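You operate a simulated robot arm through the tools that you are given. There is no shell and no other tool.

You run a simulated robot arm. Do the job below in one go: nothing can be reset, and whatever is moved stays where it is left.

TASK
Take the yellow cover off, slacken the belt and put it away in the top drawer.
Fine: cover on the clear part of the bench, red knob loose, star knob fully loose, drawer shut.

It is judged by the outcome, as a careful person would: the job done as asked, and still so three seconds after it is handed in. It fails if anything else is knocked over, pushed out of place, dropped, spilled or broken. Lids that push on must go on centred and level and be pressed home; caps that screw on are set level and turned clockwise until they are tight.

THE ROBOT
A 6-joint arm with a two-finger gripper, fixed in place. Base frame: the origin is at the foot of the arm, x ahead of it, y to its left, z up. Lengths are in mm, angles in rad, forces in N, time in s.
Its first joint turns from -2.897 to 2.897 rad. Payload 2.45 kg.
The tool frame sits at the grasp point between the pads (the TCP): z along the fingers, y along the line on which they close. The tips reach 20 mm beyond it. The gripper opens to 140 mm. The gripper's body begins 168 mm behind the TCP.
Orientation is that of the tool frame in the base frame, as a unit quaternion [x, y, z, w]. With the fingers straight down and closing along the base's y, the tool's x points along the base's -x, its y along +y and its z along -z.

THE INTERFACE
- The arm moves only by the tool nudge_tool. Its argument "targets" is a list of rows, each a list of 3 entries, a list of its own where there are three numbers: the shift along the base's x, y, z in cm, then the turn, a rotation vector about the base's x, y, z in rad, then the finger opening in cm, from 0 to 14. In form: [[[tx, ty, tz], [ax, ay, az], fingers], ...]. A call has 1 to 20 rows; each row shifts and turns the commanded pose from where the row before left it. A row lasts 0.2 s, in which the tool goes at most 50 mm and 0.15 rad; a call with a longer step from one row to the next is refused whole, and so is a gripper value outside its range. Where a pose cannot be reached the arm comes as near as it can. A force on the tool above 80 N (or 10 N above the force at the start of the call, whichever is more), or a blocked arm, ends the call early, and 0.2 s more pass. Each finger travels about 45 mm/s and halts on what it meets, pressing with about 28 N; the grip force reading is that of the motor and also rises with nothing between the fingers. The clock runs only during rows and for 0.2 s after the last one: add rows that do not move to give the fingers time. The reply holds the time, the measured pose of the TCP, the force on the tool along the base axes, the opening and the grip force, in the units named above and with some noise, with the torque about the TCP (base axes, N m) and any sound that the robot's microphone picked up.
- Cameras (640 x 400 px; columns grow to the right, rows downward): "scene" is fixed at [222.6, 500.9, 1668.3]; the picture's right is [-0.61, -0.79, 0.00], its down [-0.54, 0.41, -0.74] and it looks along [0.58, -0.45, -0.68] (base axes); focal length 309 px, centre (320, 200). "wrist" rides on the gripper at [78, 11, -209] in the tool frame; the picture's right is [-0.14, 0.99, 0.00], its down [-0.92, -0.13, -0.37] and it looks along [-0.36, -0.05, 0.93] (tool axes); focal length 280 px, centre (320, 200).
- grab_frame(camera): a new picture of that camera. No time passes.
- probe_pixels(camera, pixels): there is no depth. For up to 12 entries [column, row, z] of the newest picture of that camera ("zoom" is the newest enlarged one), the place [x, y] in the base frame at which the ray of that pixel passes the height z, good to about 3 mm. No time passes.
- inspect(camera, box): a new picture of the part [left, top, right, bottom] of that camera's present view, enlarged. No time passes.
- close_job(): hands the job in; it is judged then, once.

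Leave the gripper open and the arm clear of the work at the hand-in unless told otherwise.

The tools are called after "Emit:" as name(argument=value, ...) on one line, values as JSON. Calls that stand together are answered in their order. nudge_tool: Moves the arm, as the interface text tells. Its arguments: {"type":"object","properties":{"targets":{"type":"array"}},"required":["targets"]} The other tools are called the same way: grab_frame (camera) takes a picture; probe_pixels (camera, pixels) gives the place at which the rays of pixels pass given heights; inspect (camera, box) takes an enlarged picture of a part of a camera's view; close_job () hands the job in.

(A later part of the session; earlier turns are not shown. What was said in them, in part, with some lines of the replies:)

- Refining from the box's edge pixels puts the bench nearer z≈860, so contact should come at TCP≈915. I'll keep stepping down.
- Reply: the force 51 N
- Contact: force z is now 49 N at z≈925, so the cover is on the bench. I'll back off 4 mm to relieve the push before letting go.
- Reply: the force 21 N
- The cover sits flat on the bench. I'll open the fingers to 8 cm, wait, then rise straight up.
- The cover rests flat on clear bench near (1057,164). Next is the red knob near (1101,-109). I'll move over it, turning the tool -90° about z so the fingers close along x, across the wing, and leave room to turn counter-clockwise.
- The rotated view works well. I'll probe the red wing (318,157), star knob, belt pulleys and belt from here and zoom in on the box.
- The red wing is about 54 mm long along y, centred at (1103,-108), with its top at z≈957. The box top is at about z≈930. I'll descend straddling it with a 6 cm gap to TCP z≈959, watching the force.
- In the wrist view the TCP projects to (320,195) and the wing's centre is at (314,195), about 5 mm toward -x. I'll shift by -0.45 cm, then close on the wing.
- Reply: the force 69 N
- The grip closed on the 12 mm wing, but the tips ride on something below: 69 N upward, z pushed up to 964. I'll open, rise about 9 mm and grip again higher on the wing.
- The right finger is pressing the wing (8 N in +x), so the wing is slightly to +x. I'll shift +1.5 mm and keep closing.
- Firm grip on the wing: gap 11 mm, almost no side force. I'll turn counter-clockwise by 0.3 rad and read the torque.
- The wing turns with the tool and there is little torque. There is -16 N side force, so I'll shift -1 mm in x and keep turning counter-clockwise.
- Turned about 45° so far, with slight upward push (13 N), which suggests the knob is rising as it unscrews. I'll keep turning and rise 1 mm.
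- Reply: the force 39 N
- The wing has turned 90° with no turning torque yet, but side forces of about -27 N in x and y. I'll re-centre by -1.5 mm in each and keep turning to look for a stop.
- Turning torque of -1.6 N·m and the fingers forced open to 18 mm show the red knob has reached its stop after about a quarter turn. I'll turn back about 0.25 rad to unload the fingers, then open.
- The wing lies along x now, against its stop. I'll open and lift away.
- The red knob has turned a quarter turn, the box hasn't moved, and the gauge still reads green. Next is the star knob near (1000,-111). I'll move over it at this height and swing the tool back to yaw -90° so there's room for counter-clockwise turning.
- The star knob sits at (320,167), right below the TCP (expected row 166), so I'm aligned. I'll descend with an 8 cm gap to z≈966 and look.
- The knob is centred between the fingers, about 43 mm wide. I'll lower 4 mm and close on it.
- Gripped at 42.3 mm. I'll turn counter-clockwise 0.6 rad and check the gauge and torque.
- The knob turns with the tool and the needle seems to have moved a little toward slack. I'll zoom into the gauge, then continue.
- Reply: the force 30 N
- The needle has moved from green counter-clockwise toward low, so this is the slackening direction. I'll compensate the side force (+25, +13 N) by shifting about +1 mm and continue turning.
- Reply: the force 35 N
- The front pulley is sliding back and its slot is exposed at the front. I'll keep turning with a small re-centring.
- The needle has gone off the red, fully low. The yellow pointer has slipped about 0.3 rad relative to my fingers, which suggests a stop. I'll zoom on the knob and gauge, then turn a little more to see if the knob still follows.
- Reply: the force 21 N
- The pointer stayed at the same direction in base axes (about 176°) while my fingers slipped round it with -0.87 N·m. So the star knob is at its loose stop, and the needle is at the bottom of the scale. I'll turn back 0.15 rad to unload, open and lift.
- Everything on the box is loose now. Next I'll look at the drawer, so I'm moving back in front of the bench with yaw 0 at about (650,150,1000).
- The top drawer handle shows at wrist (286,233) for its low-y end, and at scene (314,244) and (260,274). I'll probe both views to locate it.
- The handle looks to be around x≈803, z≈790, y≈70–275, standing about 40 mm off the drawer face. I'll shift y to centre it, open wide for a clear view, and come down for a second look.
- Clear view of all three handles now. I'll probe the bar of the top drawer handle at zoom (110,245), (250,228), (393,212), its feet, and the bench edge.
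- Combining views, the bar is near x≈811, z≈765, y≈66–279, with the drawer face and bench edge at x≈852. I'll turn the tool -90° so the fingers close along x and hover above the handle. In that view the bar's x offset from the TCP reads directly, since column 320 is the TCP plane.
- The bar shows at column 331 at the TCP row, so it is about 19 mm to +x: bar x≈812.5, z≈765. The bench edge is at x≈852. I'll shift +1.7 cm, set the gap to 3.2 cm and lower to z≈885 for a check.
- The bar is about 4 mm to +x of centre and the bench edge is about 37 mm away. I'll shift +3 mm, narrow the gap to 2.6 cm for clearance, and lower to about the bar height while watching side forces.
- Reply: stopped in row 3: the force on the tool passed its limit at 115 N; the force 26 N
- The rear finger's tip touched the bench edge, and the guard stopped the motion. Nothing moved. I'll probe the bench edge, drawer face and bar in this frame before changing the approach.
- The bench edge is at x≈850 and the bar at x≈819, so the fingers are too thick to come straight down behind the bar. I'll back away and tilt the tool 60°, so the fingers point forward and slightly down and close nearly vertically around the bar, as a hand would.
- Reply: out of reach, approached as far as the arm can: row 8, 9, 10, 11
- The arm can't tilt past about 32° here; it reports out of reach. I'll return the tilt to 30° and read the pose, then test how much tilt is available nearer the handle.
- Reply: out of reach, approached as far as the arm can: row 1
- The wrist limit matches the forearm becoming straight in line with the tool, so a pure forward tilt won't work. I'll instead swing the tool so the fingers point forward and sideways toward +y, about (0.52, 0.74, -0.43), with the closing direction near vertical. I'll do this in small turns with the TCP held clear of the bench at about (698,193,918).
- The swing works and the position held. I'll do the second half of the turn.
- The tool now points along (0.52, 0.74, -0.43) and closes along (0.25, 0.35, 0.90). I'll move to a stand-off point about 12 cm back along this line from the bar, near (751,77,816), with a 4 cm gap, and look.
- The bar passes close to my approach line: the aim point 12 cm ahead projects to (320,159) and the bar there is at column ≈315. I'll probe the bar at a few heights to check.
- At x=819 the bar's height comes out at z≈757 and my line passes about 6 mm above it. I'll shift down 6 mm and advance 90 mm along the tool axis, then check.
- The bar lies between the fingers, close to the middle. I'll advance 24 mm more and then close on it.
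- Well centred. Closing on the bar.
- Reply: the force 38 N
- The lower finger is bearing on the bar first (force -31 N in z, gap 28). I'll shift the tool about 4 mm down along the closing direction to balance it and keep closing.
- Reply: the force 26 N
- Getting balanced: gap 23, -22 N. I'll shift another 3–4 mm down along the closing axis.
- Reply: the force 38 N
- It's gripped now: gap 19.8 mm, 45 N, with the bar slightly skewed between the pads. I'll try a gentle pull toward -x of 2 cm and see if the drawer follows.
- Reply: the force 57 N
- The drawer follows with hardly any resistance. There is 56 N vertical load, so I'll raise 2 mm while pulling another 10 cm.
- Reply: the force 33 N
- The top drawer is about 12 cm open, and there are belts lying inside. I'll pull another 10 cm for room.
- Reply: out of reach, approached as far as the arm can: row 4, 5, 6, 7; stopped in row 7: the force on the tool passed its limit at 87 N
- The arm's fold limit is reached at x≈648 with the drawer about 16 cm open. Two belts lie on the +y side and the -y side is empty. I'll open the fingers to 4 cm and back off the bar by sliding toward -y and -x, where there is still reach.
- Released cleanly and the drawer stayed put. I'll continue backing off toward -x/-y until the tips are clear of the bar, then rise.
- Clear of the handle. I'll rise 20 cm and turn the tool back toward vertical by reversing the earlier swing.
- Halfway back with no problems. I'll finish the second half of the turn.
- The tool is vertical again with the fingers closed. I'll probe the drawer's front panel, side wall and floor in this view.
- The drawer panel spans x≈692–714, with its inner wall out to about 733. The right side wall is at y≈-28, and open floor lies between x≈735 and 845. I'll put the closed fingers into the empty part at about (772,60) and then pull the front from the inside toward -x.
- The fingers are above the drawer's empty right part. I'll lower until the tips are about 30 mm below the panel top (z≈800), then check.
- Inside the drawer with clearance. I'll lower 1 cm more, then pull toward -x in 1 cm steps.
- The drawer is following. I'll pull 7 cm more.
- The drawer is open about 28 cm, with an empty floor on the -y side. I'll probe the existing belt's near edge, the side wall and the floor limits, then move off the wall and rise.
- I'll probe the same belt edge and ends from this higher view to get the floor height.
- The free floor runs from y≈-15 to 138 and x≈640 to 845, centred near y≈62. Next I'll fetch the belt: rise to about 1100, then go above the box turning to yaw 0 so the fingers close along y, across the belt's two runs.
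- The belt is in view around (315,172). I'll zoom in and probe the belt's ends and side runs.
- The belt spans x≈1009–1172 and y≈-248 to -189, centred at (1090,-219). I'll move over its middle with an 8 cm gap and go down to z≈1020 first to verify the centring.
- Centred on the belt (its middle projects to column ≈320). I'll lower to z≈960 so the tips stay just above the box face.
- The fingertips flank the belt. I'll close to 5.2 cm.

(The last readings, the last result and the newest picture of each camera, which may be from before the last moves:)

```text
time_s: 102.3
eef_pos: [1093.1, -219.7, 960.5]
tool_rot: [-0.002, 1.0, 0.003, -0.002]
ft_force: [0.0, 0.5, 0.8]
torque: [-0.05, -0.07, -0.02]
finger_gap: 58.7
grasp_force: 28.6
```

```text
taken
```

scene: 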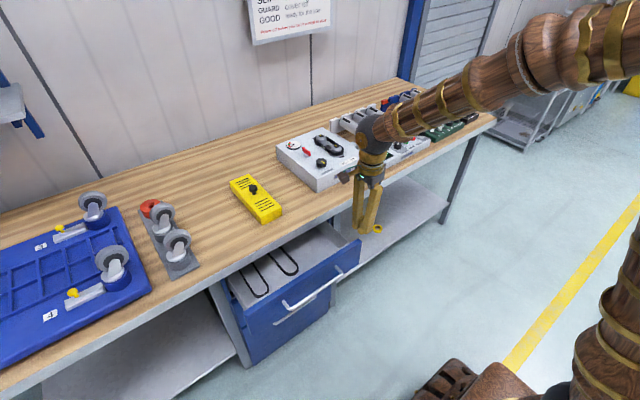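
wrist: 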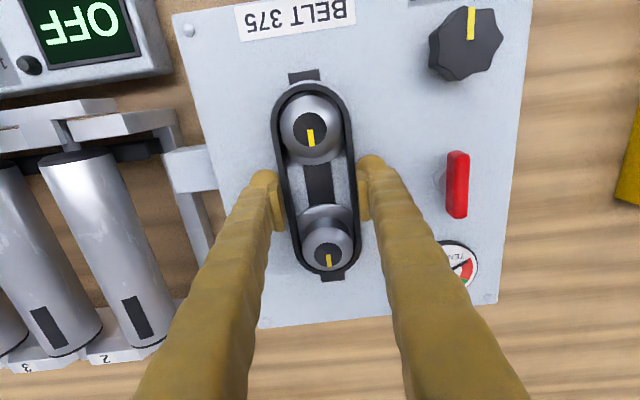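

Gripped at 58.7 mm with 28.6 N. I'll lift slowly by 1.2 cm and check forces.

Emit:
nudge_tool(targets=[[[0, 0, 0.3], [0, 0, 0], 5], [[0, 0, 0.3], [0, 0, 0], 5], [[0, 0, 0.3], [0, 0, 0], 5], [[0, 0, 0.3], [0, 0, 0], 5], [[0, 0, 0], [0, 0, 0], 5]])

Emit:
grab_frame(camera="wrist")

Emit:
inspect(camera="scene", box=[280, 100, 370, 180])

```text
time_s: 103.5
eef_pos: [1092.9, -219.3, 970.5]
tool_rot: [-0.002, 1.0, 0.004, -0.003]
ft_force: [-0.1, -0.1, -0.4]
torque: [0.0, -0.02, 0.02]
finger_gap: 58.5
grasp_force: 27.8
```

```text
taken
```

wrist: 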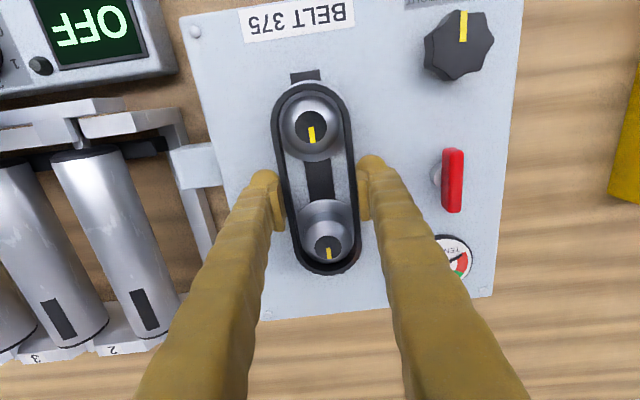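

```text
5.00 times, centred on (325, 140) of scene
```

zoom: 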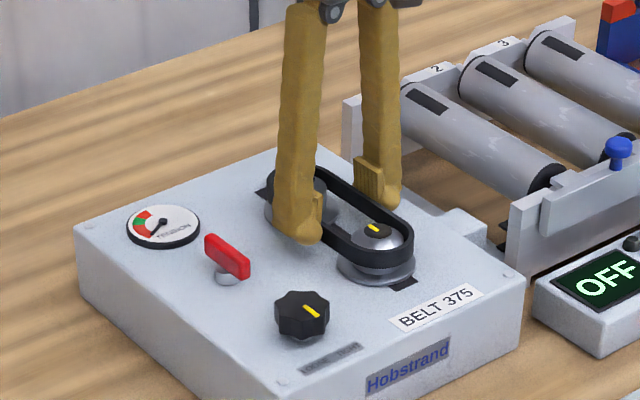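

The belt is rising off the pulleys with no resistance. I'll continue up slowly, then faster once clear.

Emit:
nudge_tool(targets=[[[0, 0, 0.5], [0, 0, 0], 5], [[0, 0, 0.5], [0, 0, 0], 5], [[0, 0, 0.7], [0, 0, 0], 5], [[0, 0, 1], [0, 0, 0], 5], [[0, 0, 1.5], [0, 0, 0], 5], [[0, 0, 2], [0, 0, 0], 5], [[0, 0, 3], [0, 0, 0], 5], [[0, 0, 3], [0, 0, 0], 5], [[0, 0, 0], [0, 0, 0], 5]])

Emit:
grab_frame(camera="wrist")

Emit:
grab_frame(camera="scene")

```text
time_s: 105.5
eef_pos: [1094.9, -220.0, 1093.8]
tool_rot: [-0.002, 1.0, 0.003, -0.003]
ft_force: [-0.4, -0.3, 0.1]
torque: [0.01, -0.01, 0.0]
finger_gap: 58.6
grasp_force: 27.7
```

```text
taken
```

wrist: 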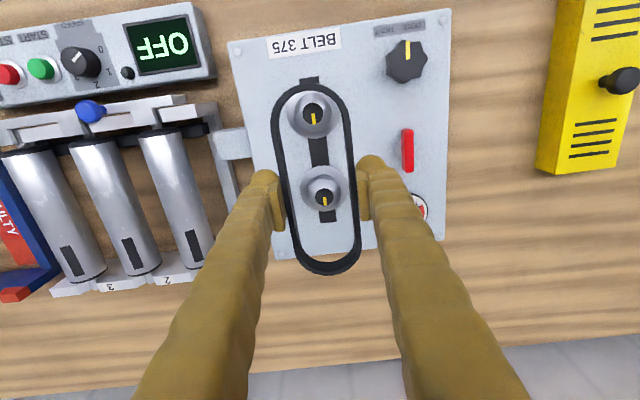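

```text
taken
```

scene: 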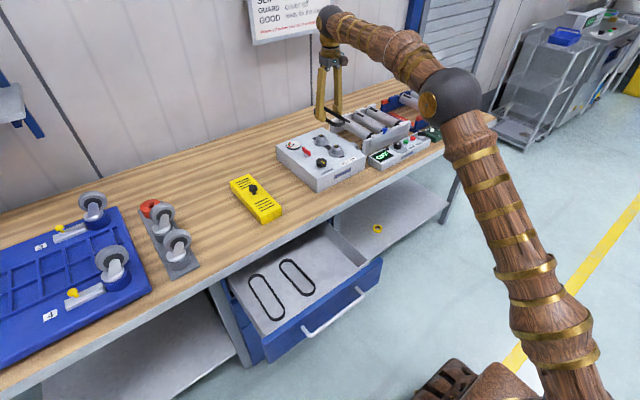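

The belt is held level and centred. I'll carry it at this height to above the drawer's empty area, at about (745,62).

Emit:
nudge_tool(targets=[[[-1.5, 1.2, 0], [0, 0, 0], 5], [[-2.8, 2.25, 0], [0, 0, 0], 5], [[-2.8, 2.25, 0], [0, 0, 0], 5], [[-2.8, 2.25, 0], [0, 0, 0], 5], [[-2.8, 2.25, 0], [0, 0, 0], 5], [[-2.8, 2.25, 0], [0, 0, 0], 5], [[-2.8, 2.25, 0], [0, 0, 0], 5], [[-2.8, 2.25, 0], [0, 0, 0], 5], [[-2.8, 2.25, 0], [0, 0, 0], 5], [[-2.8, 2.25, 0], [0, 0, 0], 5], [[-2.8, 2.25, 0], [0, 0, 0], 5], [[-2.8, 2.25, 0], [0, 0, 0], 5], [[-2.7, 2.25, 0], [0, 0, 0], 5], [[0, 0, 0], [0, 0, 0], 5]])

Emit:
grab_frame(camera="wrist")

Emit:
inspect(camera="scene", box=[210, 120, 400, 340])

```text
time_s: 108.5
eef_pos: [741.7, 61.6, 1093.2]
tool_rot: [-0.002, 1.0, 0.003, -0.003]
ft_force: [-0.2, -0.2, -0.2]
torque: [0.04, -0.01, 0.03]
finger_gap: 58.4
grasp_force: 27.5
```

```text
taken
```

wrist: 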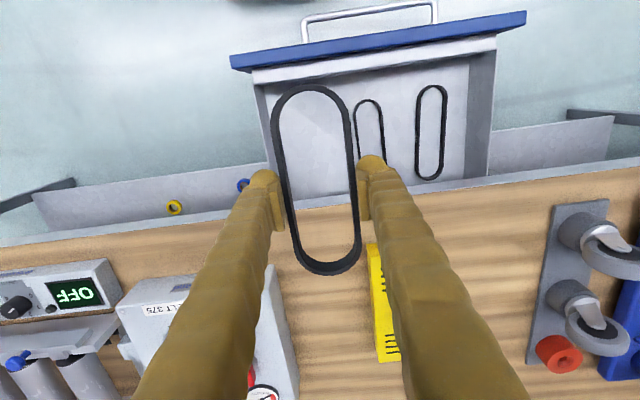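

```text
1.82 times, centred on (305, 230) of scene
```

zoom: 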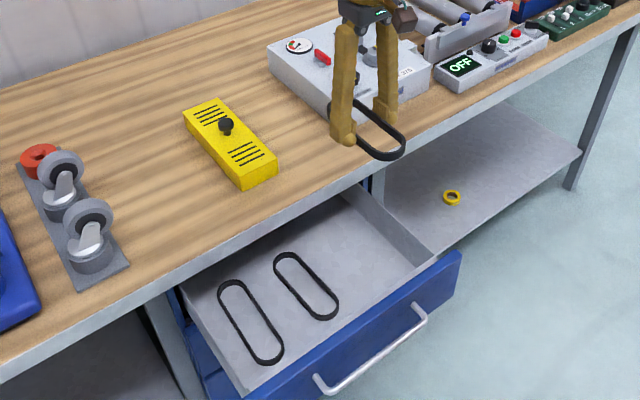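

The drawer is in view below. I'll probe the free floor limits: left wall, first belt's left edge, front wall.

Emit:
probe_pixels(camera="wrist", pixels=[[268, 120, 740], [268, 120, 710], [353, 130, 740], [353, 130, 710], [368, 99, 740], [330, 75, 740], [330, 83, 740], [254, 85, 800], [330, 62, 813], [300, 215, 855], [415, 130, 740]])

Emit:
inspect(camera="wrist", box=[220, 0, 540, 200])

```text
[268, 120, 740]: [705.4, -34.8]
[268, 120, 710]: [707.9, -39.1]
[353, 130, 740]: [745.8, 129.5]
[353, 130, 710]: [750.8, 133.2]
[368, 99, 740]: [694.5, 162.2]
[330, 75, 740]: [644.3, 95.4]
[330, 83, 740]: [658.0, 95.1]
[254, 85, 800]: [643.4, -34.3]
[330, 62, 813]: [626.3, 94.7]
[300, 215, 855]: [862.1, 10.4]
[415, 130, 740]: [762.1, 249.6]
```

```text
2.00 times, centred on (380, 100) of wrist
```

zoom: 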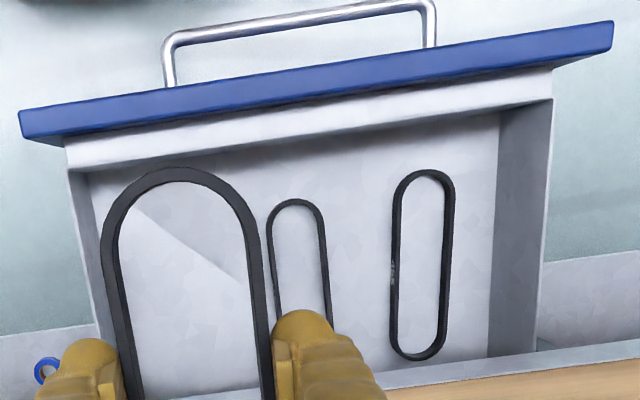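

The free floor is y≈-37 to 135 and x from ≈658. I'll aim for the belt centre at (752,52) and lower to z≈870 first for a check.

Emit:
nudge_tool(targets=[[[0.5, -0.5, -3], [0, 0, 0], 5], [[0.5, -0.45, -3.5], [0, 0, 0], 5], [[0, 0, -4], [0, 0, 0], 5], [[0, 0, -4], [0, 0, 0], 5], [[0, 0, -4], [0, 0, 0], 5], [[0, 0, -3.8], [0, 0, 0], 5], [[0, 0, 0], [0, 0, 0], 5]])

Emit:
grab_frame(camera="wrist")

Emit:
inspect(camera="scene", box=[210, 140, 400, 340])

```text
time_s: 110.1
eef_pos: [752.4, 52.5, 871.0]
tool_rot: [-0.001, 1.0, 0.003, -0.003]
ft_force: [-0.4, -0.6, -0.4]
torque: [-0.04, 0.0, 0.01]
finger_gap: 58.5
grasp_force: 28.4
```

```text
taken
```

wrist: 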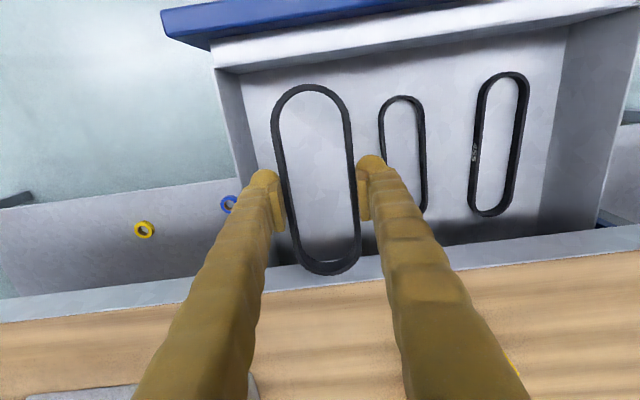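

```text
2.00 times, centred on (305, 240) of scene
```

zoom: 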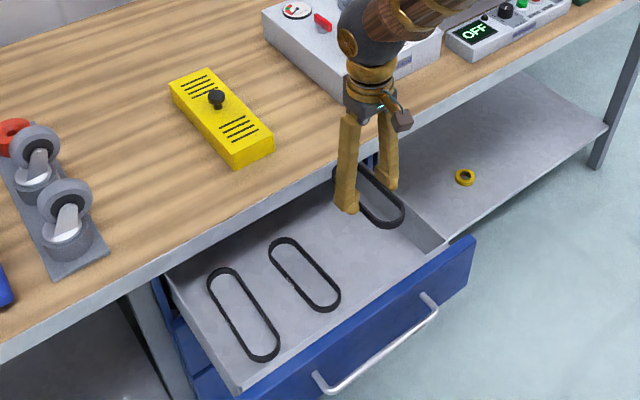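

The belt clears the bench edge by about 2 cm and the side wall and first belt are clear. I'll lower to z≈775.

Emit:
nudge_tool(targets=[[[0, 0, -2.5], [0, 0, 0], 5], [[0, 0, -2.5], [0, 0, 0], 5], [[0, 0, -2.5], [0, 0, 0], 5], [[0, 0, -2], [0, 0, 0], 5], [[0, 0, 0], [0, 0, 0], 5]])

Emit:
grab_frame(camera="wrist")

Emit:
inspect(camera="scene", box=[230, 180, 380, 320])

```text
time_s: 111.3
eef_pos: [751.7, 54.1, 775.6]
tool_rot: [-0.001, 1.0, 0.003, -0.002]
ft_force: [0.0, 0.7, -0.5]
torque: [0.02, -0.03, 0.01]
finger_gap: 58.3
grasp_force: 28.2
```

```text
taken
```

wrist: 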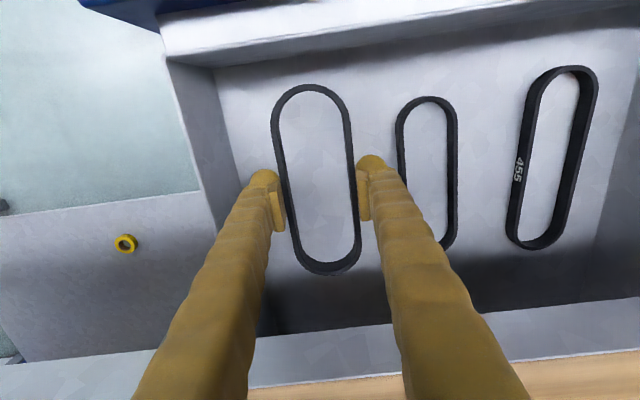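

```text
2.86 times, centred on (305, 250) of scene
```

zoom: 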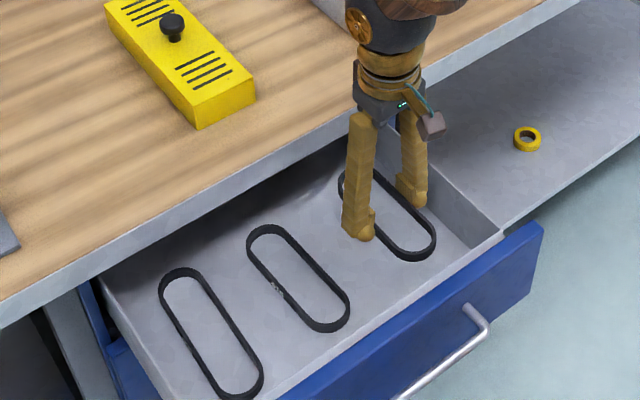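

Still above the floor. I'll lower in 8 mm steps and watch for contact.

Emit:
nudge_tool(targets=[[[0, 0, -0.8], [0, 0, 0], 5], [[0, 0, -0.8], [0, 0, 0], 5], [[0, 0, -0.8], [0, 0, 0], 5], [[0, 0, 0], [0, 0, 0], 5]])

Emit:
grab_frame(camera="wrist")

```text
time_s: 112.3
eef_pos: [751.6, 52.9, 751.4]
tool_rot: [-0.001, 1.0, 0.003, -0.003]
ft_force: [0.4, -0.1, -0.3]
torque: [0.01, -0.01, 0.0]
finger_gap: 58.9
grasp_force: 28.3
```

```text
taken
```

wrist: 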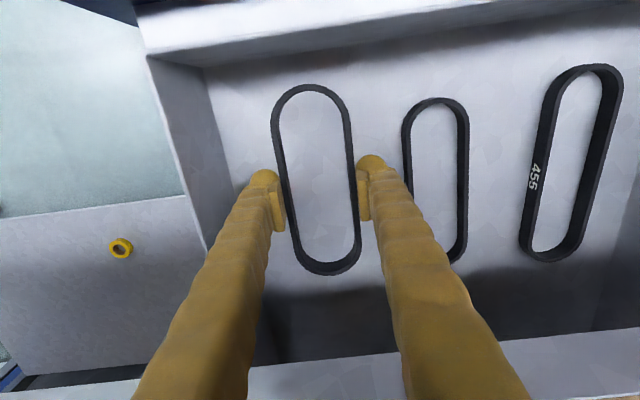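

Getting close to the floor. I'll go down in 5 mm steps.

Emit:
nudge_tool(targets=[[[0, 0, -0.5], [0, 0, 0], 5], [[0, 0, -0.5], [0, 0, 0], 5], [[0, 0, 0], [0, 0, 0], 5]])

```text
time_s: 113.1
eef_pos: [749.9, 52.4, 740.9]
tool_rot: [-0.001, 1.0, 0.004, -0.003]
ft_force: [0.1, 0.0, -0.9]
torque: [0.03, 0.01, 0.0]
finger_gap: 58.7
grasp_force: 27.7
```

No contact at z=741. Continuing down.

Emit:
nudge_tool(targets=[[[0, 0, -0.5], [0, 0, 0], 5], [[0, 0, -0.4], [0, 0, 0], 5], [[0, 0, 0], [0, 0, 0], 5]])

Emit:
inspect(camera="scene", box=[250, 190, 370, 300])

```text
time_s: 113.9
eef_pos: [751.1, 53.4, 732.2]
tool_rot: [-0.002, 1.0, 0.004, -0.003]
ft_force: [0.3, 0.1, -0.7]
torque: [-0.01, -0.02, 0.0]
finger_gap: 58.5
grasp_force: 28.1
```

```text
3.64 times, centred on (310, 245) of scene
```

zoom: 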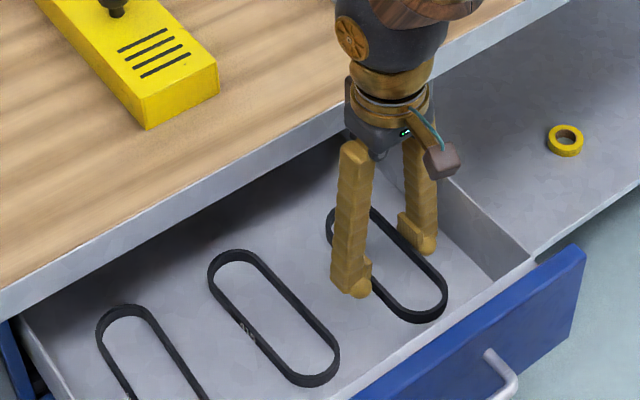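

Still free. Continuing with 4 mm steps.

Emit:
nudge_tool(targets=[[[0, 0, -0.4], [0, 0, 0], 5], [[0, 0, -0.4], [0, 0, 0], 5], [[0, 0, 0], [0, 0, 0], 5]])

```text
time_s: 114.7
eef_pos: [751.8, 53.0, 724.3]
tool_rot: [-0.001, 1.0, 0.004, -0.002]
ft_force: [-0.2, -0.5, -0.3]
torque: [-0.04, 0.01, -0.01]
finger_gap: 58.9
grasp_force: 28.0
```

Emit:
nudge_tool(targets=[[[0, 0, -0.4], [0, 0, 0], 5], [[0, 0, -0.4], [0, 0, 0], 5], [[0, 0, 0], [0, 0, 0], 5]])

Emit:
grab_frame(camera="wrist")

```text
time_s: 115.5
eef_pos: [751.1, 51.7, 717.0]
tool_rot: [-0.002, 1.0, 0.004, -0.003]
ft_force: [-0.2, -0.5, -0.5]
torque: [0.01, 0.04, -0.02]
finger_gap: 58.6
grasp_force: 27.8
```

```text
taken
```

wrist: 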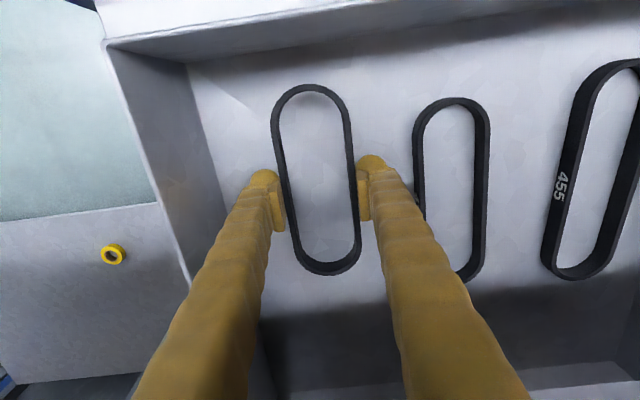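

The middle belt now looks nearly the same size as mine, so the floor is near. I'll go in 3 mm steps.

Emit:
nudge_tool(targets=[[[0, 0, -0.3], [0, 0, 0], 5], [[0, 0, -0.3], [0, 0, 0], 5], [[0, 0, 0], [0, 0, 0], 5]])

```text
time_s: 116.3
eef_pos: [752.0, 51.2, 712.2]
tool_rot: [-0.001, 1.0, 0.004, -0.003]
ft_force: [0.7, -0.5, 0.1]
torque: [0.01, 0.03, -0.02]
finger_gap: 58.7
grasp_force: 28.0
```

Emit:
nudge_tool(targets=[[[0, 0, -0.3], [0, 0, 0], 5], [[0, 0, -0.3], [0, 0, 0], 5], [[0, 0, 0], [0, 0, 0], 5]])

```text
time_s: 117.1
eef_pos: [750.5, 51.7, 705.1]
tool_rot: [-0.002, 1.0, 0.004, -0.002]
ft_force: [-0.2, -0.2, 0.3]
torque: [0.0, 0.04, 0.02]
finger_gap: 58.7
grasp_force: 27.7
```

Emit:
nudge_tool(targets=[[[0, 0, -0.3], [0, 0, 0], 5], [[0, 0, -0.3], [0, 0, 0], 5], [[0, 0, 0], [0, 0, 0], 5]])

Emit:
inspect(camera="scene", box=[250, 190, 370, 300])

Emit:
grab_frame(camera="wrist")

```text
time_s: 117.9
eef_pos: [752.0, 53.0, 698.4]
tool_rot: [-0.002, 1.0, 0.003, -0.002]
ft_force: [0.1, 0.4, -0.4]
torque: [0.0, -0.02, 0.0]
finger_gap: 58.6
grasp_force: 27.6
```

```text
3.64 times, centred on (310, 245) of scene
```

zoom: 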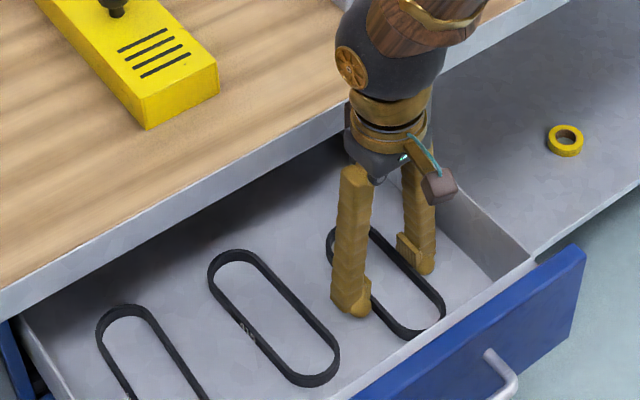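

```text
taken
```

wrist: 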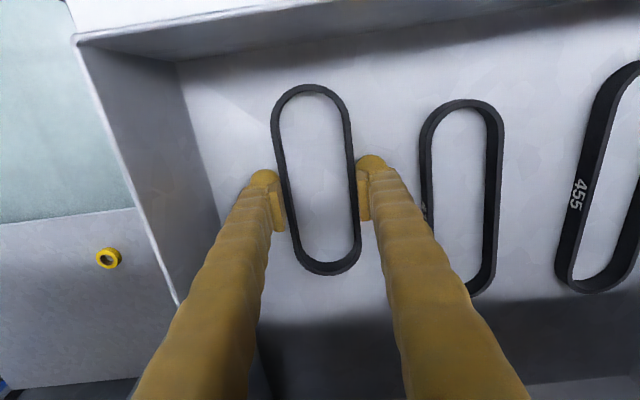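

Still free at z=698. Continuing with 3 mm steps.

Emit:
nudge_tool(targets=[[[0, 0, -0.3], [0, 0, 0], 5], [[0, 0, -0.3], [0, 0, 0], 5], [[0, 0, 0], [0, 0, 0], 5]])

```text
time_s: 118.7
eef_pos: [755.7, 53.4, 697.7]
tool_rot: [-0.002, 1.0, 0.005, 0.001]
ft_force: [-1.8, -1.9, 12.3]
torque: [-0.6, 0.03, -0.01]
finger_gap: 58.6
grasp_force: 28.0
stopped in row 3: the force on the tool passed its limit at 84 N (the readings are from after the stop); the commanded pose is now the measured one
```

Contact with the drawer floor at z≈697. I'll ease up 1 mm and release the belt, opening to 8 cm.

Emit:
nudge_tool(targets=[[[0, 0, 0.1], [0, 0, 0], 5], [[0, 0, 0], [0, 0, 0], 6.5], [[0, 0, 0], [0, 0, 0], 7.5], [[0, 0, 0], [0, 0, 0], 8], [[0, 0, 0], [0, 0, 0], 8]])

Emit:
grab_frame(camera="wrist")

Emit:
inspect(camera="scene", box=[230, 190, 370, 320])

```text
time_s: 119.9
eef_pos: [754.1, 53.4, 696.6]
tool_rot: [-0.002, 1.0, 0.004, 0.001]
ft_force: [0.2, -0.5, 0.6]
torque: [-0.01, -0.01, 0.0]
finger_gap: 79.8
grasp_force: 0.1
```

```text
taken
```

wrist: 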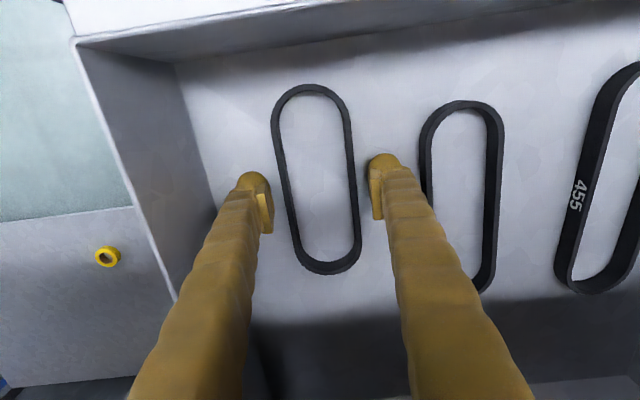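

```text
3.08 times, centred on (300, 255) of scene
```

zoom: 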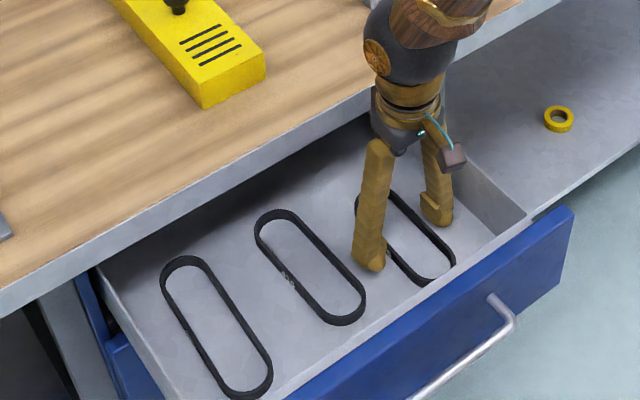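

The belt lies flat in the drawer, free of the fingers. I'll rise straight up to about z=960.

Emit:
nudge_tool(targets=[[[0, 0, 1.5], [0, 0, 0], 8], [[0, 0, 3], [0, 0, 0], 8], [[0, 0, 4], [0, 0, 0], 8], [[0, 0, 4], [0, 0, 0], 8], [[0, 0, 4.5], [0, 0, 0], 8], [[0, 0, 4.5], [0, 0, 0], 8], [[0, 0, 4.5], [0, 0, 0], 8], [[0, 0, 0], [0, 0, 0], 8]])

Emit:
grab_frame(camera="wrist")

Emit:
grab_frame(camera="scene")

```text
time_s: 121.7
eef_pos: [752.8, 52.2, 956.5]
tool_rot: [-0.002, 1.0, 0.004, 0.001]
ft_force: [-0.7, 0.8, 0.2]
torque: [0.01, -0.01, 0.03]
finger_gap: 79.9
grasp_force: 0.1
```

```text
taken
```

wrist: 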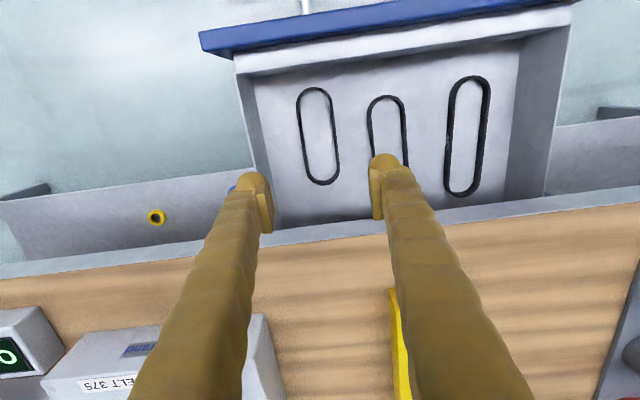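

```text
taken
```

scene: 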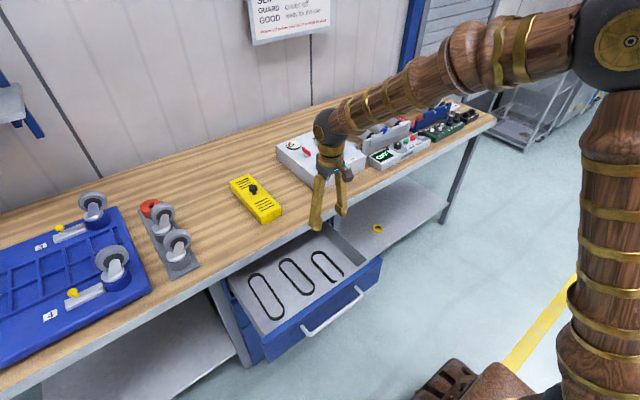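

All three belts lie in the drawer with clear gaps between them. Next I'll close it. I'll go in front of the drawer with fingers closed and push on the handle bar at its centre (y≈170). First I'm moving to about (480,170,956).

Emit:
nudge_tool(targets=[[[-3.4, 1.475, 0], [0, 0, 0], 6], [[-3.4, 1.475, 0], [0, 0, 0], 4], [[-3.4, 1.475, 0], [0, 0, 0], 2], [[-3.4, 1.475, 0], [0, 0, 0], 0], [[-3.4, 1.475, 0], [0, 0, 0], 0], [[-3.4, 1.475, 0], [0, 0, 0], 0], [[-3.4, 1.475, 0], [0, 0, 0], 0], [[-3.4, 1.475, 0], [0, 0, 0], 0], [[0, 0, 0], [0, 0, 0], 0], [[0, 0, 0], [0, 0, 0], 0]])

Emit:
grab_frame(camera="wrist")

Emit:
grab_frame(camera="scene")

```text
time_s: 123.9
eef_pos: [480.1, 170.2, 957.3]
tool_rot: [-0.002, 1.0, 0.004, 0.001]
ft_force: [-0.5, 0.0, 0.4]
torque: [0.0, 0.02, -0.03]
finger_gap: 0.1
grasp_force: 27.7
```

```text
taken
```

wrist: 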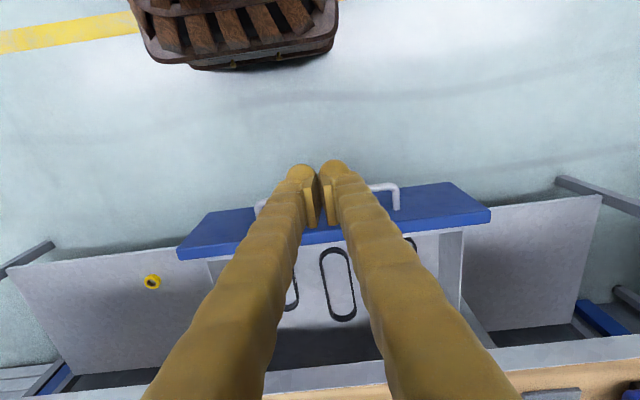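

```text
taken
```

scene: 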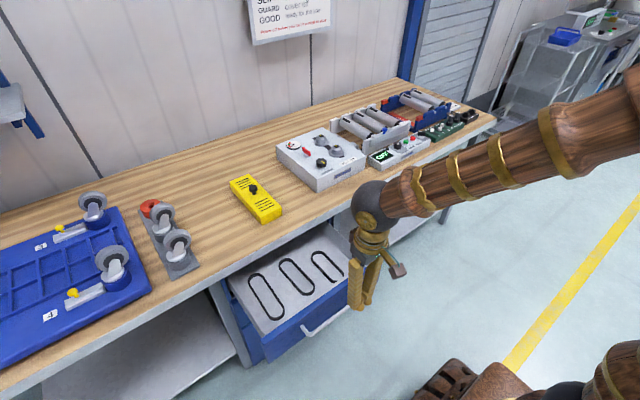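

I'll probe the handle's visible ends, (398,188) and (262,203), and the panel edge at their heights.

Emit:
probe_pixels(camera="wrist", pixels=[[394, 184, 757], [260, 203, 757], [397, 208, 757], [452, 184, 813], [490, 212, 813], [210, 213, 813], [180, 250, 813]])

```text
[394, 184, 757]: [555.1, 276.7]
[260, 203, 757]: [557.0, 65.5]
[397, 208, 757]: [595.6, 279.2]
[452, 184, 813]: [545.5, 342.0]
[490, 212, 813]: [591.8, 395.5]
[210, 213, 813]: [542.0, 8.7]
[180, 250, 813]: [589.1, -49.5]
```

The bar is at x≈556, z≈757. I'll lower in front of it at x=480 to the bar's height, then advance slowly.

Emit:
nudge_tool(targets=[[[0, 0, -4], [0, 0, 0], 0], [[0, 0, -4], [0, 0, 0], 0], [[0, 0, -4], [0, 0, 0], 0], [[0, 0, -4], [0, 0, 0], 0], [[0, 0, -4], [0, 0, 0], 0], [[0, 0, 0], [0, 0, 0], 0]])

Emit:
grab_frame(camera="wrist")

Emit:
inspect(camera="scene", box=[220, 190, 420, 360])

```text
time_s: 125.3
eef_pos: [481.6, 167.5, 754.3]
tool_rot: [-0.001, 1.0, 0.004, 0.0]
ft_force: [0.5, 0.2, -0.4]
torque: [0.02, 0.03, 0.01]
finger_gap: 0.2
grasp_force: 27.8
```

```text
taken
```

wrist: 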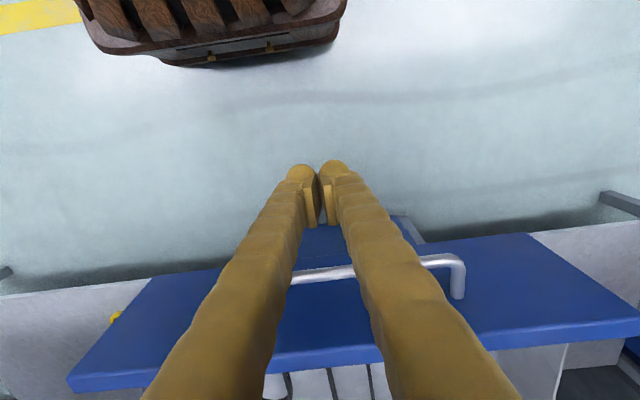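

```text
2.35 times, centred on (320, 275) of scene
```

zoom: 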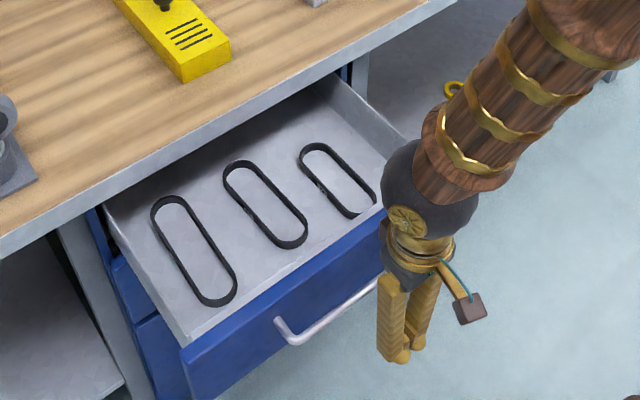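

All three belts are visible and clear. I'll push forward steadily and gently, first part.

Emit:
nudge_tool(targets=[[[1, 0, 0], [0, 0, 0], 0], [[1, 0, 0], [0, 0, 0], 0], [[1, 0, 0], [0, 0, 0], 0], [[1, 0, 0], [0, 0, 0], 0], [[1, 0, 0], [0, 0, 0], 0], [[1, 0, 0], [0, 0, 0], 0], [[1, 0, 0], [0, 0, 0], 0], [[1, 0, 0], [0, 0, 0], 0], [[1, 0, 0], [0, 0, 0], 0], [[1, 0, 0], [0, 0, 0], 0], [[0, 0, 0], [0, 0, 0], 0]])

Emit:
inspect(camera="scene", box=[220, 190, 420, 360])

```text
time_s: 127.7
eef_pos: [582.0, 172.2, 754.9]
tool_rot: [-0.002, 1.0, 0.003, 0.001]
ft_force: [-1.5, 1.2, -2.4]
torque: [-0.02, 0.07, -0.02]
finger_gap: 0.1
grasp_force: 27.9
```

```text
2.35 times, centred on (320, 275) of scene
```

zoom: 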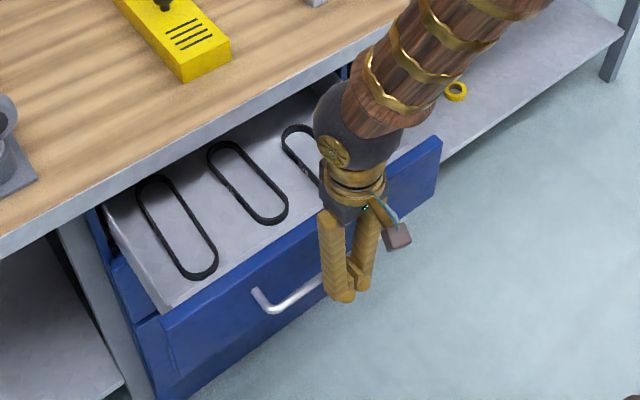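

The drawer is sliding in and the belts move with it. I'll keep pushing.

Emit:
nudge_tool(targets=[[[1.1, 0, 0], [0, 0, 0], 0], [[1.1, 0, 0], [0, 0, 0], 0], [[1.1, 0, 0], [0, 0, 0], 0], [[1.1, 0, 0], [0, 0, 0], 0], [[1.1, 0, 0], [0, 0, 0], 0], [[1.1, 0, 0], [0, 0, 0], 0], [[1.1, 0, 0], [0, 0, 0], 0], [[1.1, 0, 0], [0, 0, 0], 0], [[1.1, 0, 0], [0, 0, 0], 0], [[1.1, 0, 0], [0, 0, 0], 0], [[1.1, 0, 0], [0, 0, 0], 0], [[1.1, 0, 0], [0, 0, 0], 0], [[1.1, 0, 0], [0, 0, 0], 0], [[1.1, 0, 0], [0, 0, 0], 0], [[0, 0, 0], [0, 0, 0], 0]])

Emit:
inspect(camera="scene", box=[200, 180, 400, 340])

Emit:
grab_frame(camera="wrist")

```text
time_s: 130.9
eef_pos: [735.6, 172.9, 756.4]
tool_rot: [-0.002, 1.0, 0.003, 0.0]
ft_force: [-1.4, -0.1, -1.4]
torque: [-0.02, 0.04, 0.0]
finger_gap: 0.1
grasp_force: 28.2
```

```text
2.50 times, centred on (300, 260) of scene
```

zoom: 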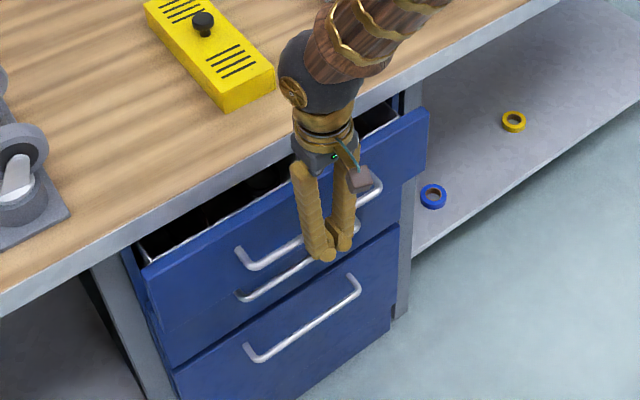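

```text
taken
```

wrist: 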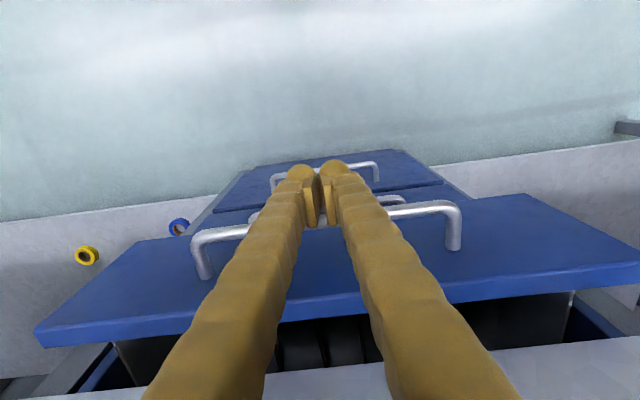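

About 6 cm left. I'll push on in 1 cm steps, finishing with smaller ones until a stop is felt.

Emit:
nudge_tool(targets=[[[1, 0, 0], [0, 0, 0], 0], [[1, 0, 0], [0, 0, 0], 0], [[1, 0, 0], [0, 0, 0], 0], [[1, 0, 0], [0, 0, 0], 0], [[0.6, 0, 0], [0, 0, 0], 0], [[0.5, 0, 0], [0, 0, 0], 0], [[0.4, 0, 0], [0, 0, 0], 0], [[0, 0, 0], [0, 0, 0], 0]])

Emit:
inspect(camera="scene", box=[200, 180, 400, 340])

Emit:
grab_frame(camera="wrist")

```text
time_s: 132.7
eef_pos: [792.2, 172.2, 756.6]
tool_rot: [-0.002, 1.0, 0.003, 0.0]
ft_force: [-9.2, -0.8, -0.7]
torque: [0.02, 0.08, 0.0]
finger_gap: 5.9
grasp_force: 29.2
```

```text
2.50 times, centred on (300, 260) of scene
```

zoom: 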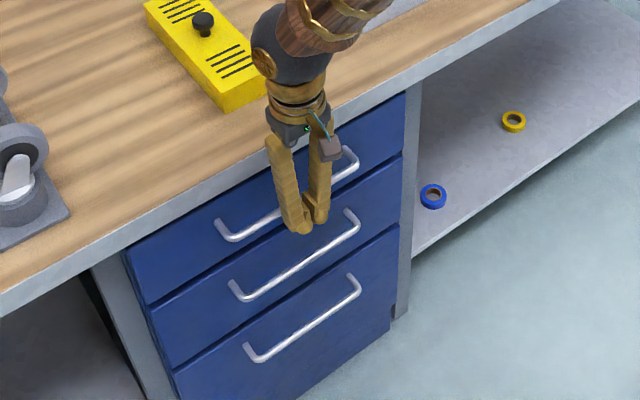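

```text
taken
```

wrist: 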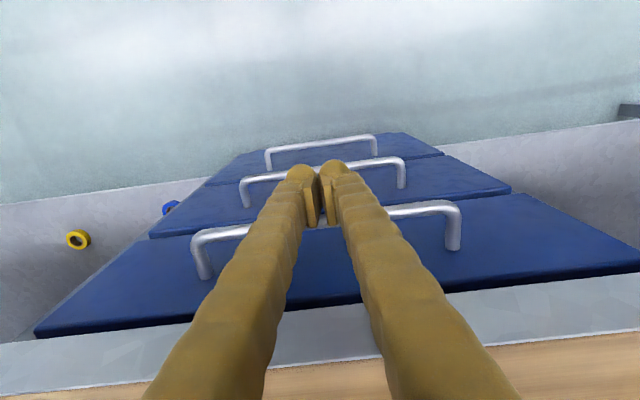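

The drawer looks shut: the face is flush with its neighbours and there is 9 N resistance. I'll press a few mm more to be sure it is home.

Emit:
nudge_tool(targets=[[[0.2, 0, 0], [0, 0, 0], 0], [[0.2, 0, 0], [0, 0, 0], 0], [[0, 0, 0], [0, 0, 0], 0]])

Emit:
inspect(camera="scene", box=[200, 200, 360, 320])

```text
time_s: 133.5
eef_pos: [793.1, 171.8, 757.4]
tool_rot: [-0.002, 1.0, 0.003, -0.003]
ft_force: [-53.6, 0.2, -18.3]
torque: [-0.05, 0.62, 0.07]
finger_gap: 5.9
grasp_force: 29.3
```

```text
3.33 times, centred on (280, 260) of scene
```

zoom: 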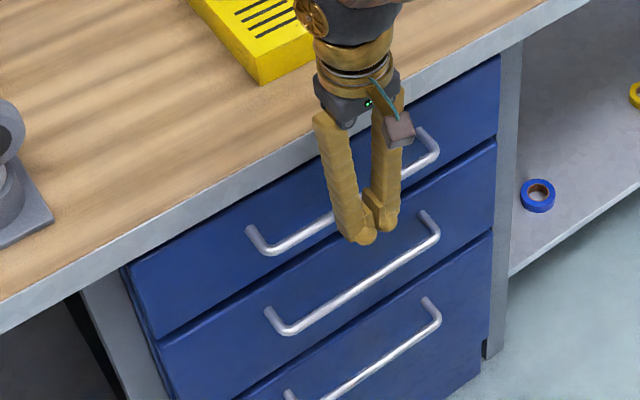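

A hard stop at -54 N: the drawer is fully shut. I'll back straight off and check that it stays closed.

Emit:
nudge_tool(targets=[[[-0.5, 0, 0], [0, 0, 0], 0], [[-1.5, 0, 0], [0, 0, 0], 0], [[-3, 0, 0], [0, 0, 0], 0], [[-4, 0, 0], [0, 0, 0], 2], [[-4, 0, 0], [0, 0, 0], 4], [[0, 0, 0], [0, 0, 0], 4]])

Emit:
inspect(camera="scene", box=[200, 200, 360, 320])

Emit:
grab_frame(camera="wrist")

```text
time_s: 134.9
eef_pos: [665.0, 173.7, 755.5]
tool_rot: [-0.002, 1.0, 0.004, 0.001]
ft_force: [-0.8, -0.4, -0.1]
torque: [-0.01, -0.02, -0.03]
finger_gap: 39.7
grasp_force: 0.0
```

```text
3.33 times, centred on (280, 260) of scene
```

zoom: 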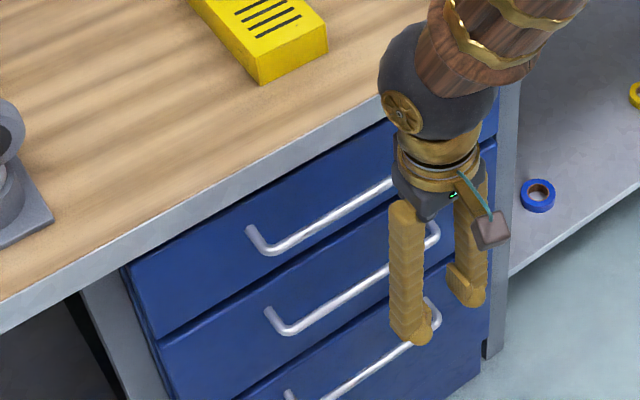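

```text
taken
```

wrist: 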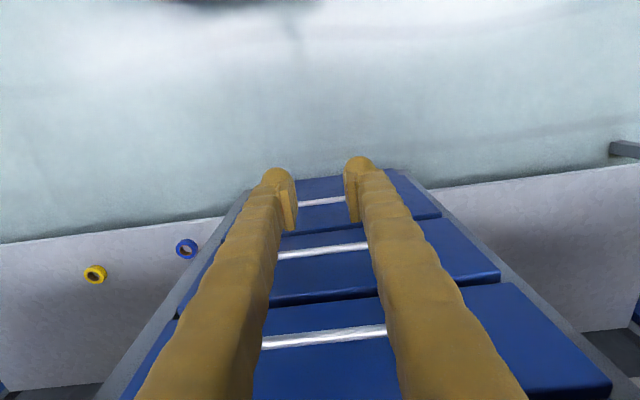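

The drawer stays shut. I'll raise the arm clear, open the gripper and take a last look at everything.

Emit:
nudge_tool(targets=[[[0, 0, 4], [0, 0, 0], 6], [[0, 0, 4.5], [0, 0, 0], 8], [[0, 0, 4.5], [0, 0, 0], 10], [[0, 0, 4.5], [0, 0, 0], 12], [[0, 0, 4.5], [0, 0, 0], 14], [[0, 0, 4.5], [0, 0, 0], 14], [[0, 0, 4.5], [0, 0, 0], 14], [[0, 0, 4.5], [0, 0, 0], 14], [[3, -3, 3], [0, 0, 0], 14], [[3, -3, 3], [0, 0, 0], 14], [[3, -3, 3], [0, 0, 0], 14], [[3, -3, 0], [0, 0, 0], 14], [[3, -3, 0], [0, 0, 0], 14], [[3, -3, 0], [0, 0, 0], 14], [[3, -3, 0], [0, 0, 0], 14], [[3, -3, 0], [0, 0, 0], 14], [[0, 0, 0], [0, 0, 0], 14]])

Emit:
grab_frame(camera="wrist")

Emit:
grab_frame(camera="scene")

```text
refused: row 9 steps farther than a row can; nothing moved
```

```text
taken
```

wrist: 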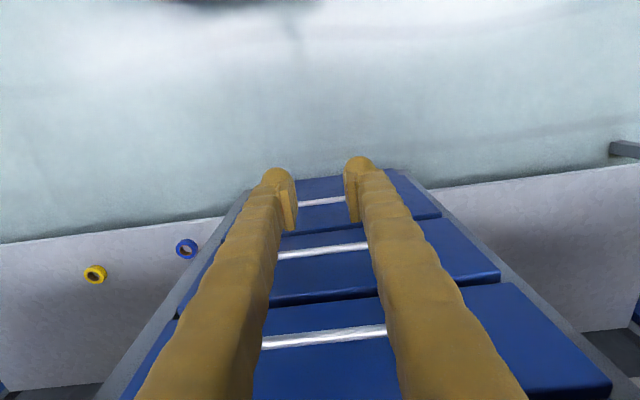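

```text
taken
```

scene: 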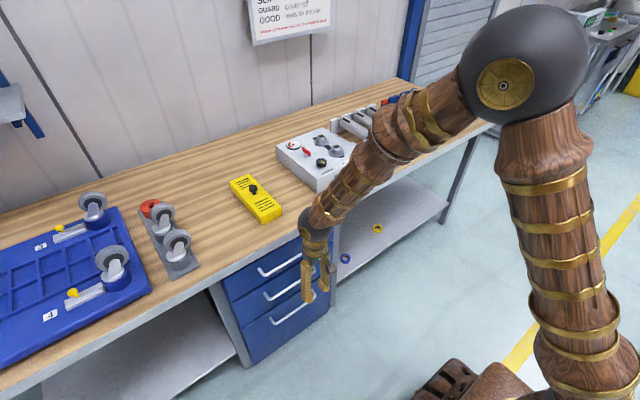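

The combined step in row 9 was just over 50 mm, so the call was refused and nothing moved. I'll send it again with smaller diagonal steps.

Emit:
nudge_tool(targets=[[[0, 0, 4], [0, 0, 0], 6], [[0, 0, 4.5], [0, 0, 0], 8], [[0, 0, 4.5], [0, 0, 0], 10], [[0, 0, 4.5], [0, 0, 0], 12], [[0, 0, 4.5], [0, 0, 0], 14], [[0, 0, 4.5], [0, 0, 0], 14], [[0, 0, 4.5], [0, 0, 0], 14], [[0, 0, 4.5], [0, 0, 0], 14], [[2.5, -2.5, 2], [0, 0, 0], 14], [[2.5, -2.5, 2], [0, 0, 0], 14], [[2.5, -2.5, 2], [0, 0, 0], 14], [[2.5, -3, 0], [0, 0, 0], 14], [[2.5, -3, 0], [0, 0, 0], 14], [[2.5, -3, 0], [0, 0, 0], 14], [[2.5, -3, 0], [0, 0, 0], 14], [[2.5, -3, 0], [0, 0, 0], 14], [[2.5, -3, 0], [0, 0, 0], 14], [[0, 0, 0], [0, 0, 0], 14]])

Emit:
grab_frame(camera="wrist")

Emit:
grab_frame(camera="scene")

```text
time_s: 138.7
eef_pos: [893.8, -84.0, 1175.3]
tool_rot: [-0.003, 1.0, 0.003, 0.0]
ft_force: [-0.2, -0.2, -0.5]
torque: [0.01, -0.01, 0.03]
finger_gap: 140.0
grasp_force: 0.0
```

```text
taken
```

wrist: 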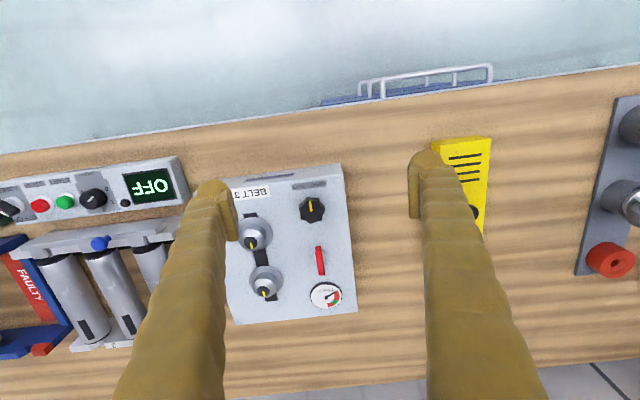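

```text
taken
```

scene: 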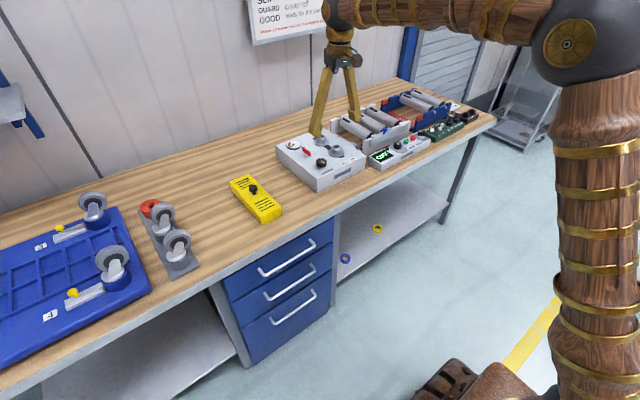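

Everything looks in place: cover on the clear bench, drawer shut. I'll zoom in on the box controls to confirm both knobs and the gauge.

Emit:
inspect(camera="wrist", box=[225, 155, 365, 325])

Emit:
inspect(camera="scene", box=[270, 110, 370, 195])

Emit:
inspect(camera="scene", box=[200, 150, 360, 360])

```text
2.35 times, centred on (295, 240) of wrist
```

zoom: 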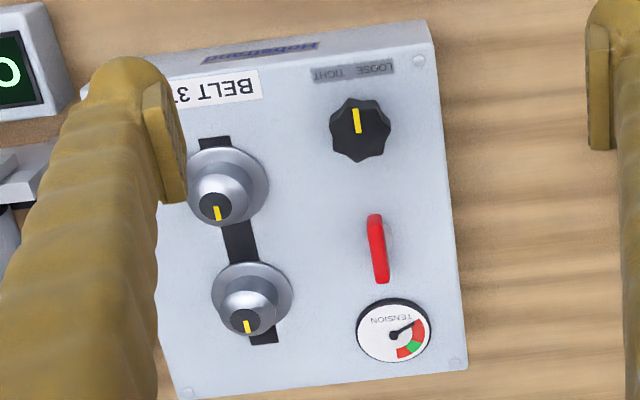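

```text
4.71 times, centred on (320, 152) of scene
```

zoom: 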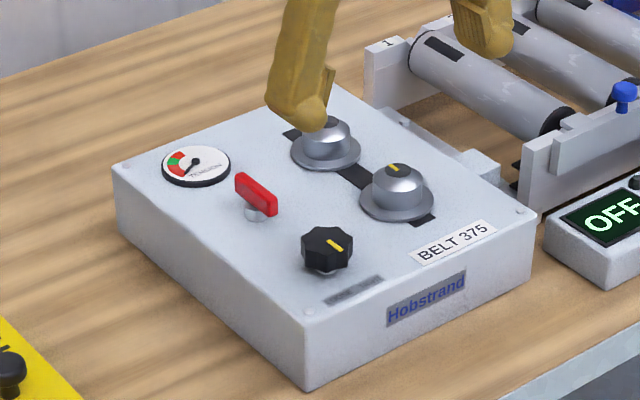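

```text
1.90 times, centred on (280, 255) of scene
```

zoom: 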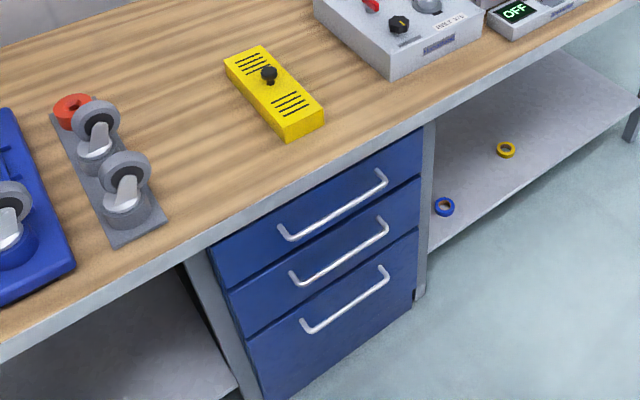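

Confirmed: the red wing lies along x at its loose stop, and the star pointer is at its loose stop, unchanged since release. The needle is at the bottom of the scale, the pulleys are bare and the drawer is flush. The cover sits flat on clear bench and nothing else has shifted. I'll back the open gripper up and away before handing in.

Emit:
nudge_tool(targets=[[[-2.5, 0, 2], [0, 0, 0], 14], [[-2.5, 0, 2], [0, 0, 0], 14], [[-2.5, 0, 2], [0, 0, 0], 14], [[0, 0, 0], [0, 0, 0], 14], [[0, 0, 0], [0, 0, 0], 14]])

Emit:
grab_frame(camera="scene")

```text
time_s: 139.9
eef_pos: [820.1, -81.6, 1237.9]
tool_rot: [-0.001, 1.0, 0.003, 0.0]
ft_force: [1.7, 0.1, -1.2]
torque: [0.01, 0.0, 0.0]
finger_gap: 140.0
grasp_force: 0.1
```

```text
taken
```

scene: 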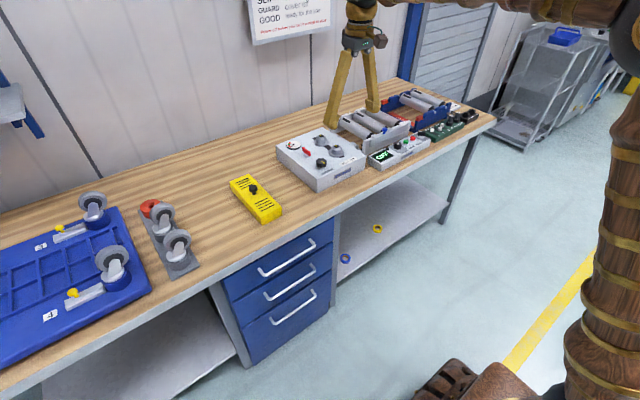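

The arm is clear and the gripper is open. The cover is on the clear bench, both knobs are loose, the belt is in the top drawer and the drawer is shut. Handing in.

Emit:
close_job()

```text
The job is handed in.
```

The job is done and handed in. The belt is in the top drawer and the drawer is shut.

- **Cover:** the yellow cover lies flat on the clear part of the bench, between the box and the caster plate.
- **Red knob:** turned a quarter turn counter-clockwise until it hit its stop.
- **Star knob:** turned counter-clockwise until it hit its stop. The tension gauge needle is at the bottom of its scale.
- **Belt:** lifted off the pulleys and laid flat on the drawer floor, next to the two belts already there.
- **Drawer:** pushed in until it hit its stop, and it stayed shut when I backed away.

While I was reaching for the drawer handle, a fingertip pressed on the bench edge with about 115 N before the arm stopped. I saw no damage and nothing moved. Nothing else on the bench looks shifted in the final pictures. The gripper was open and clear of the work at hand-in.
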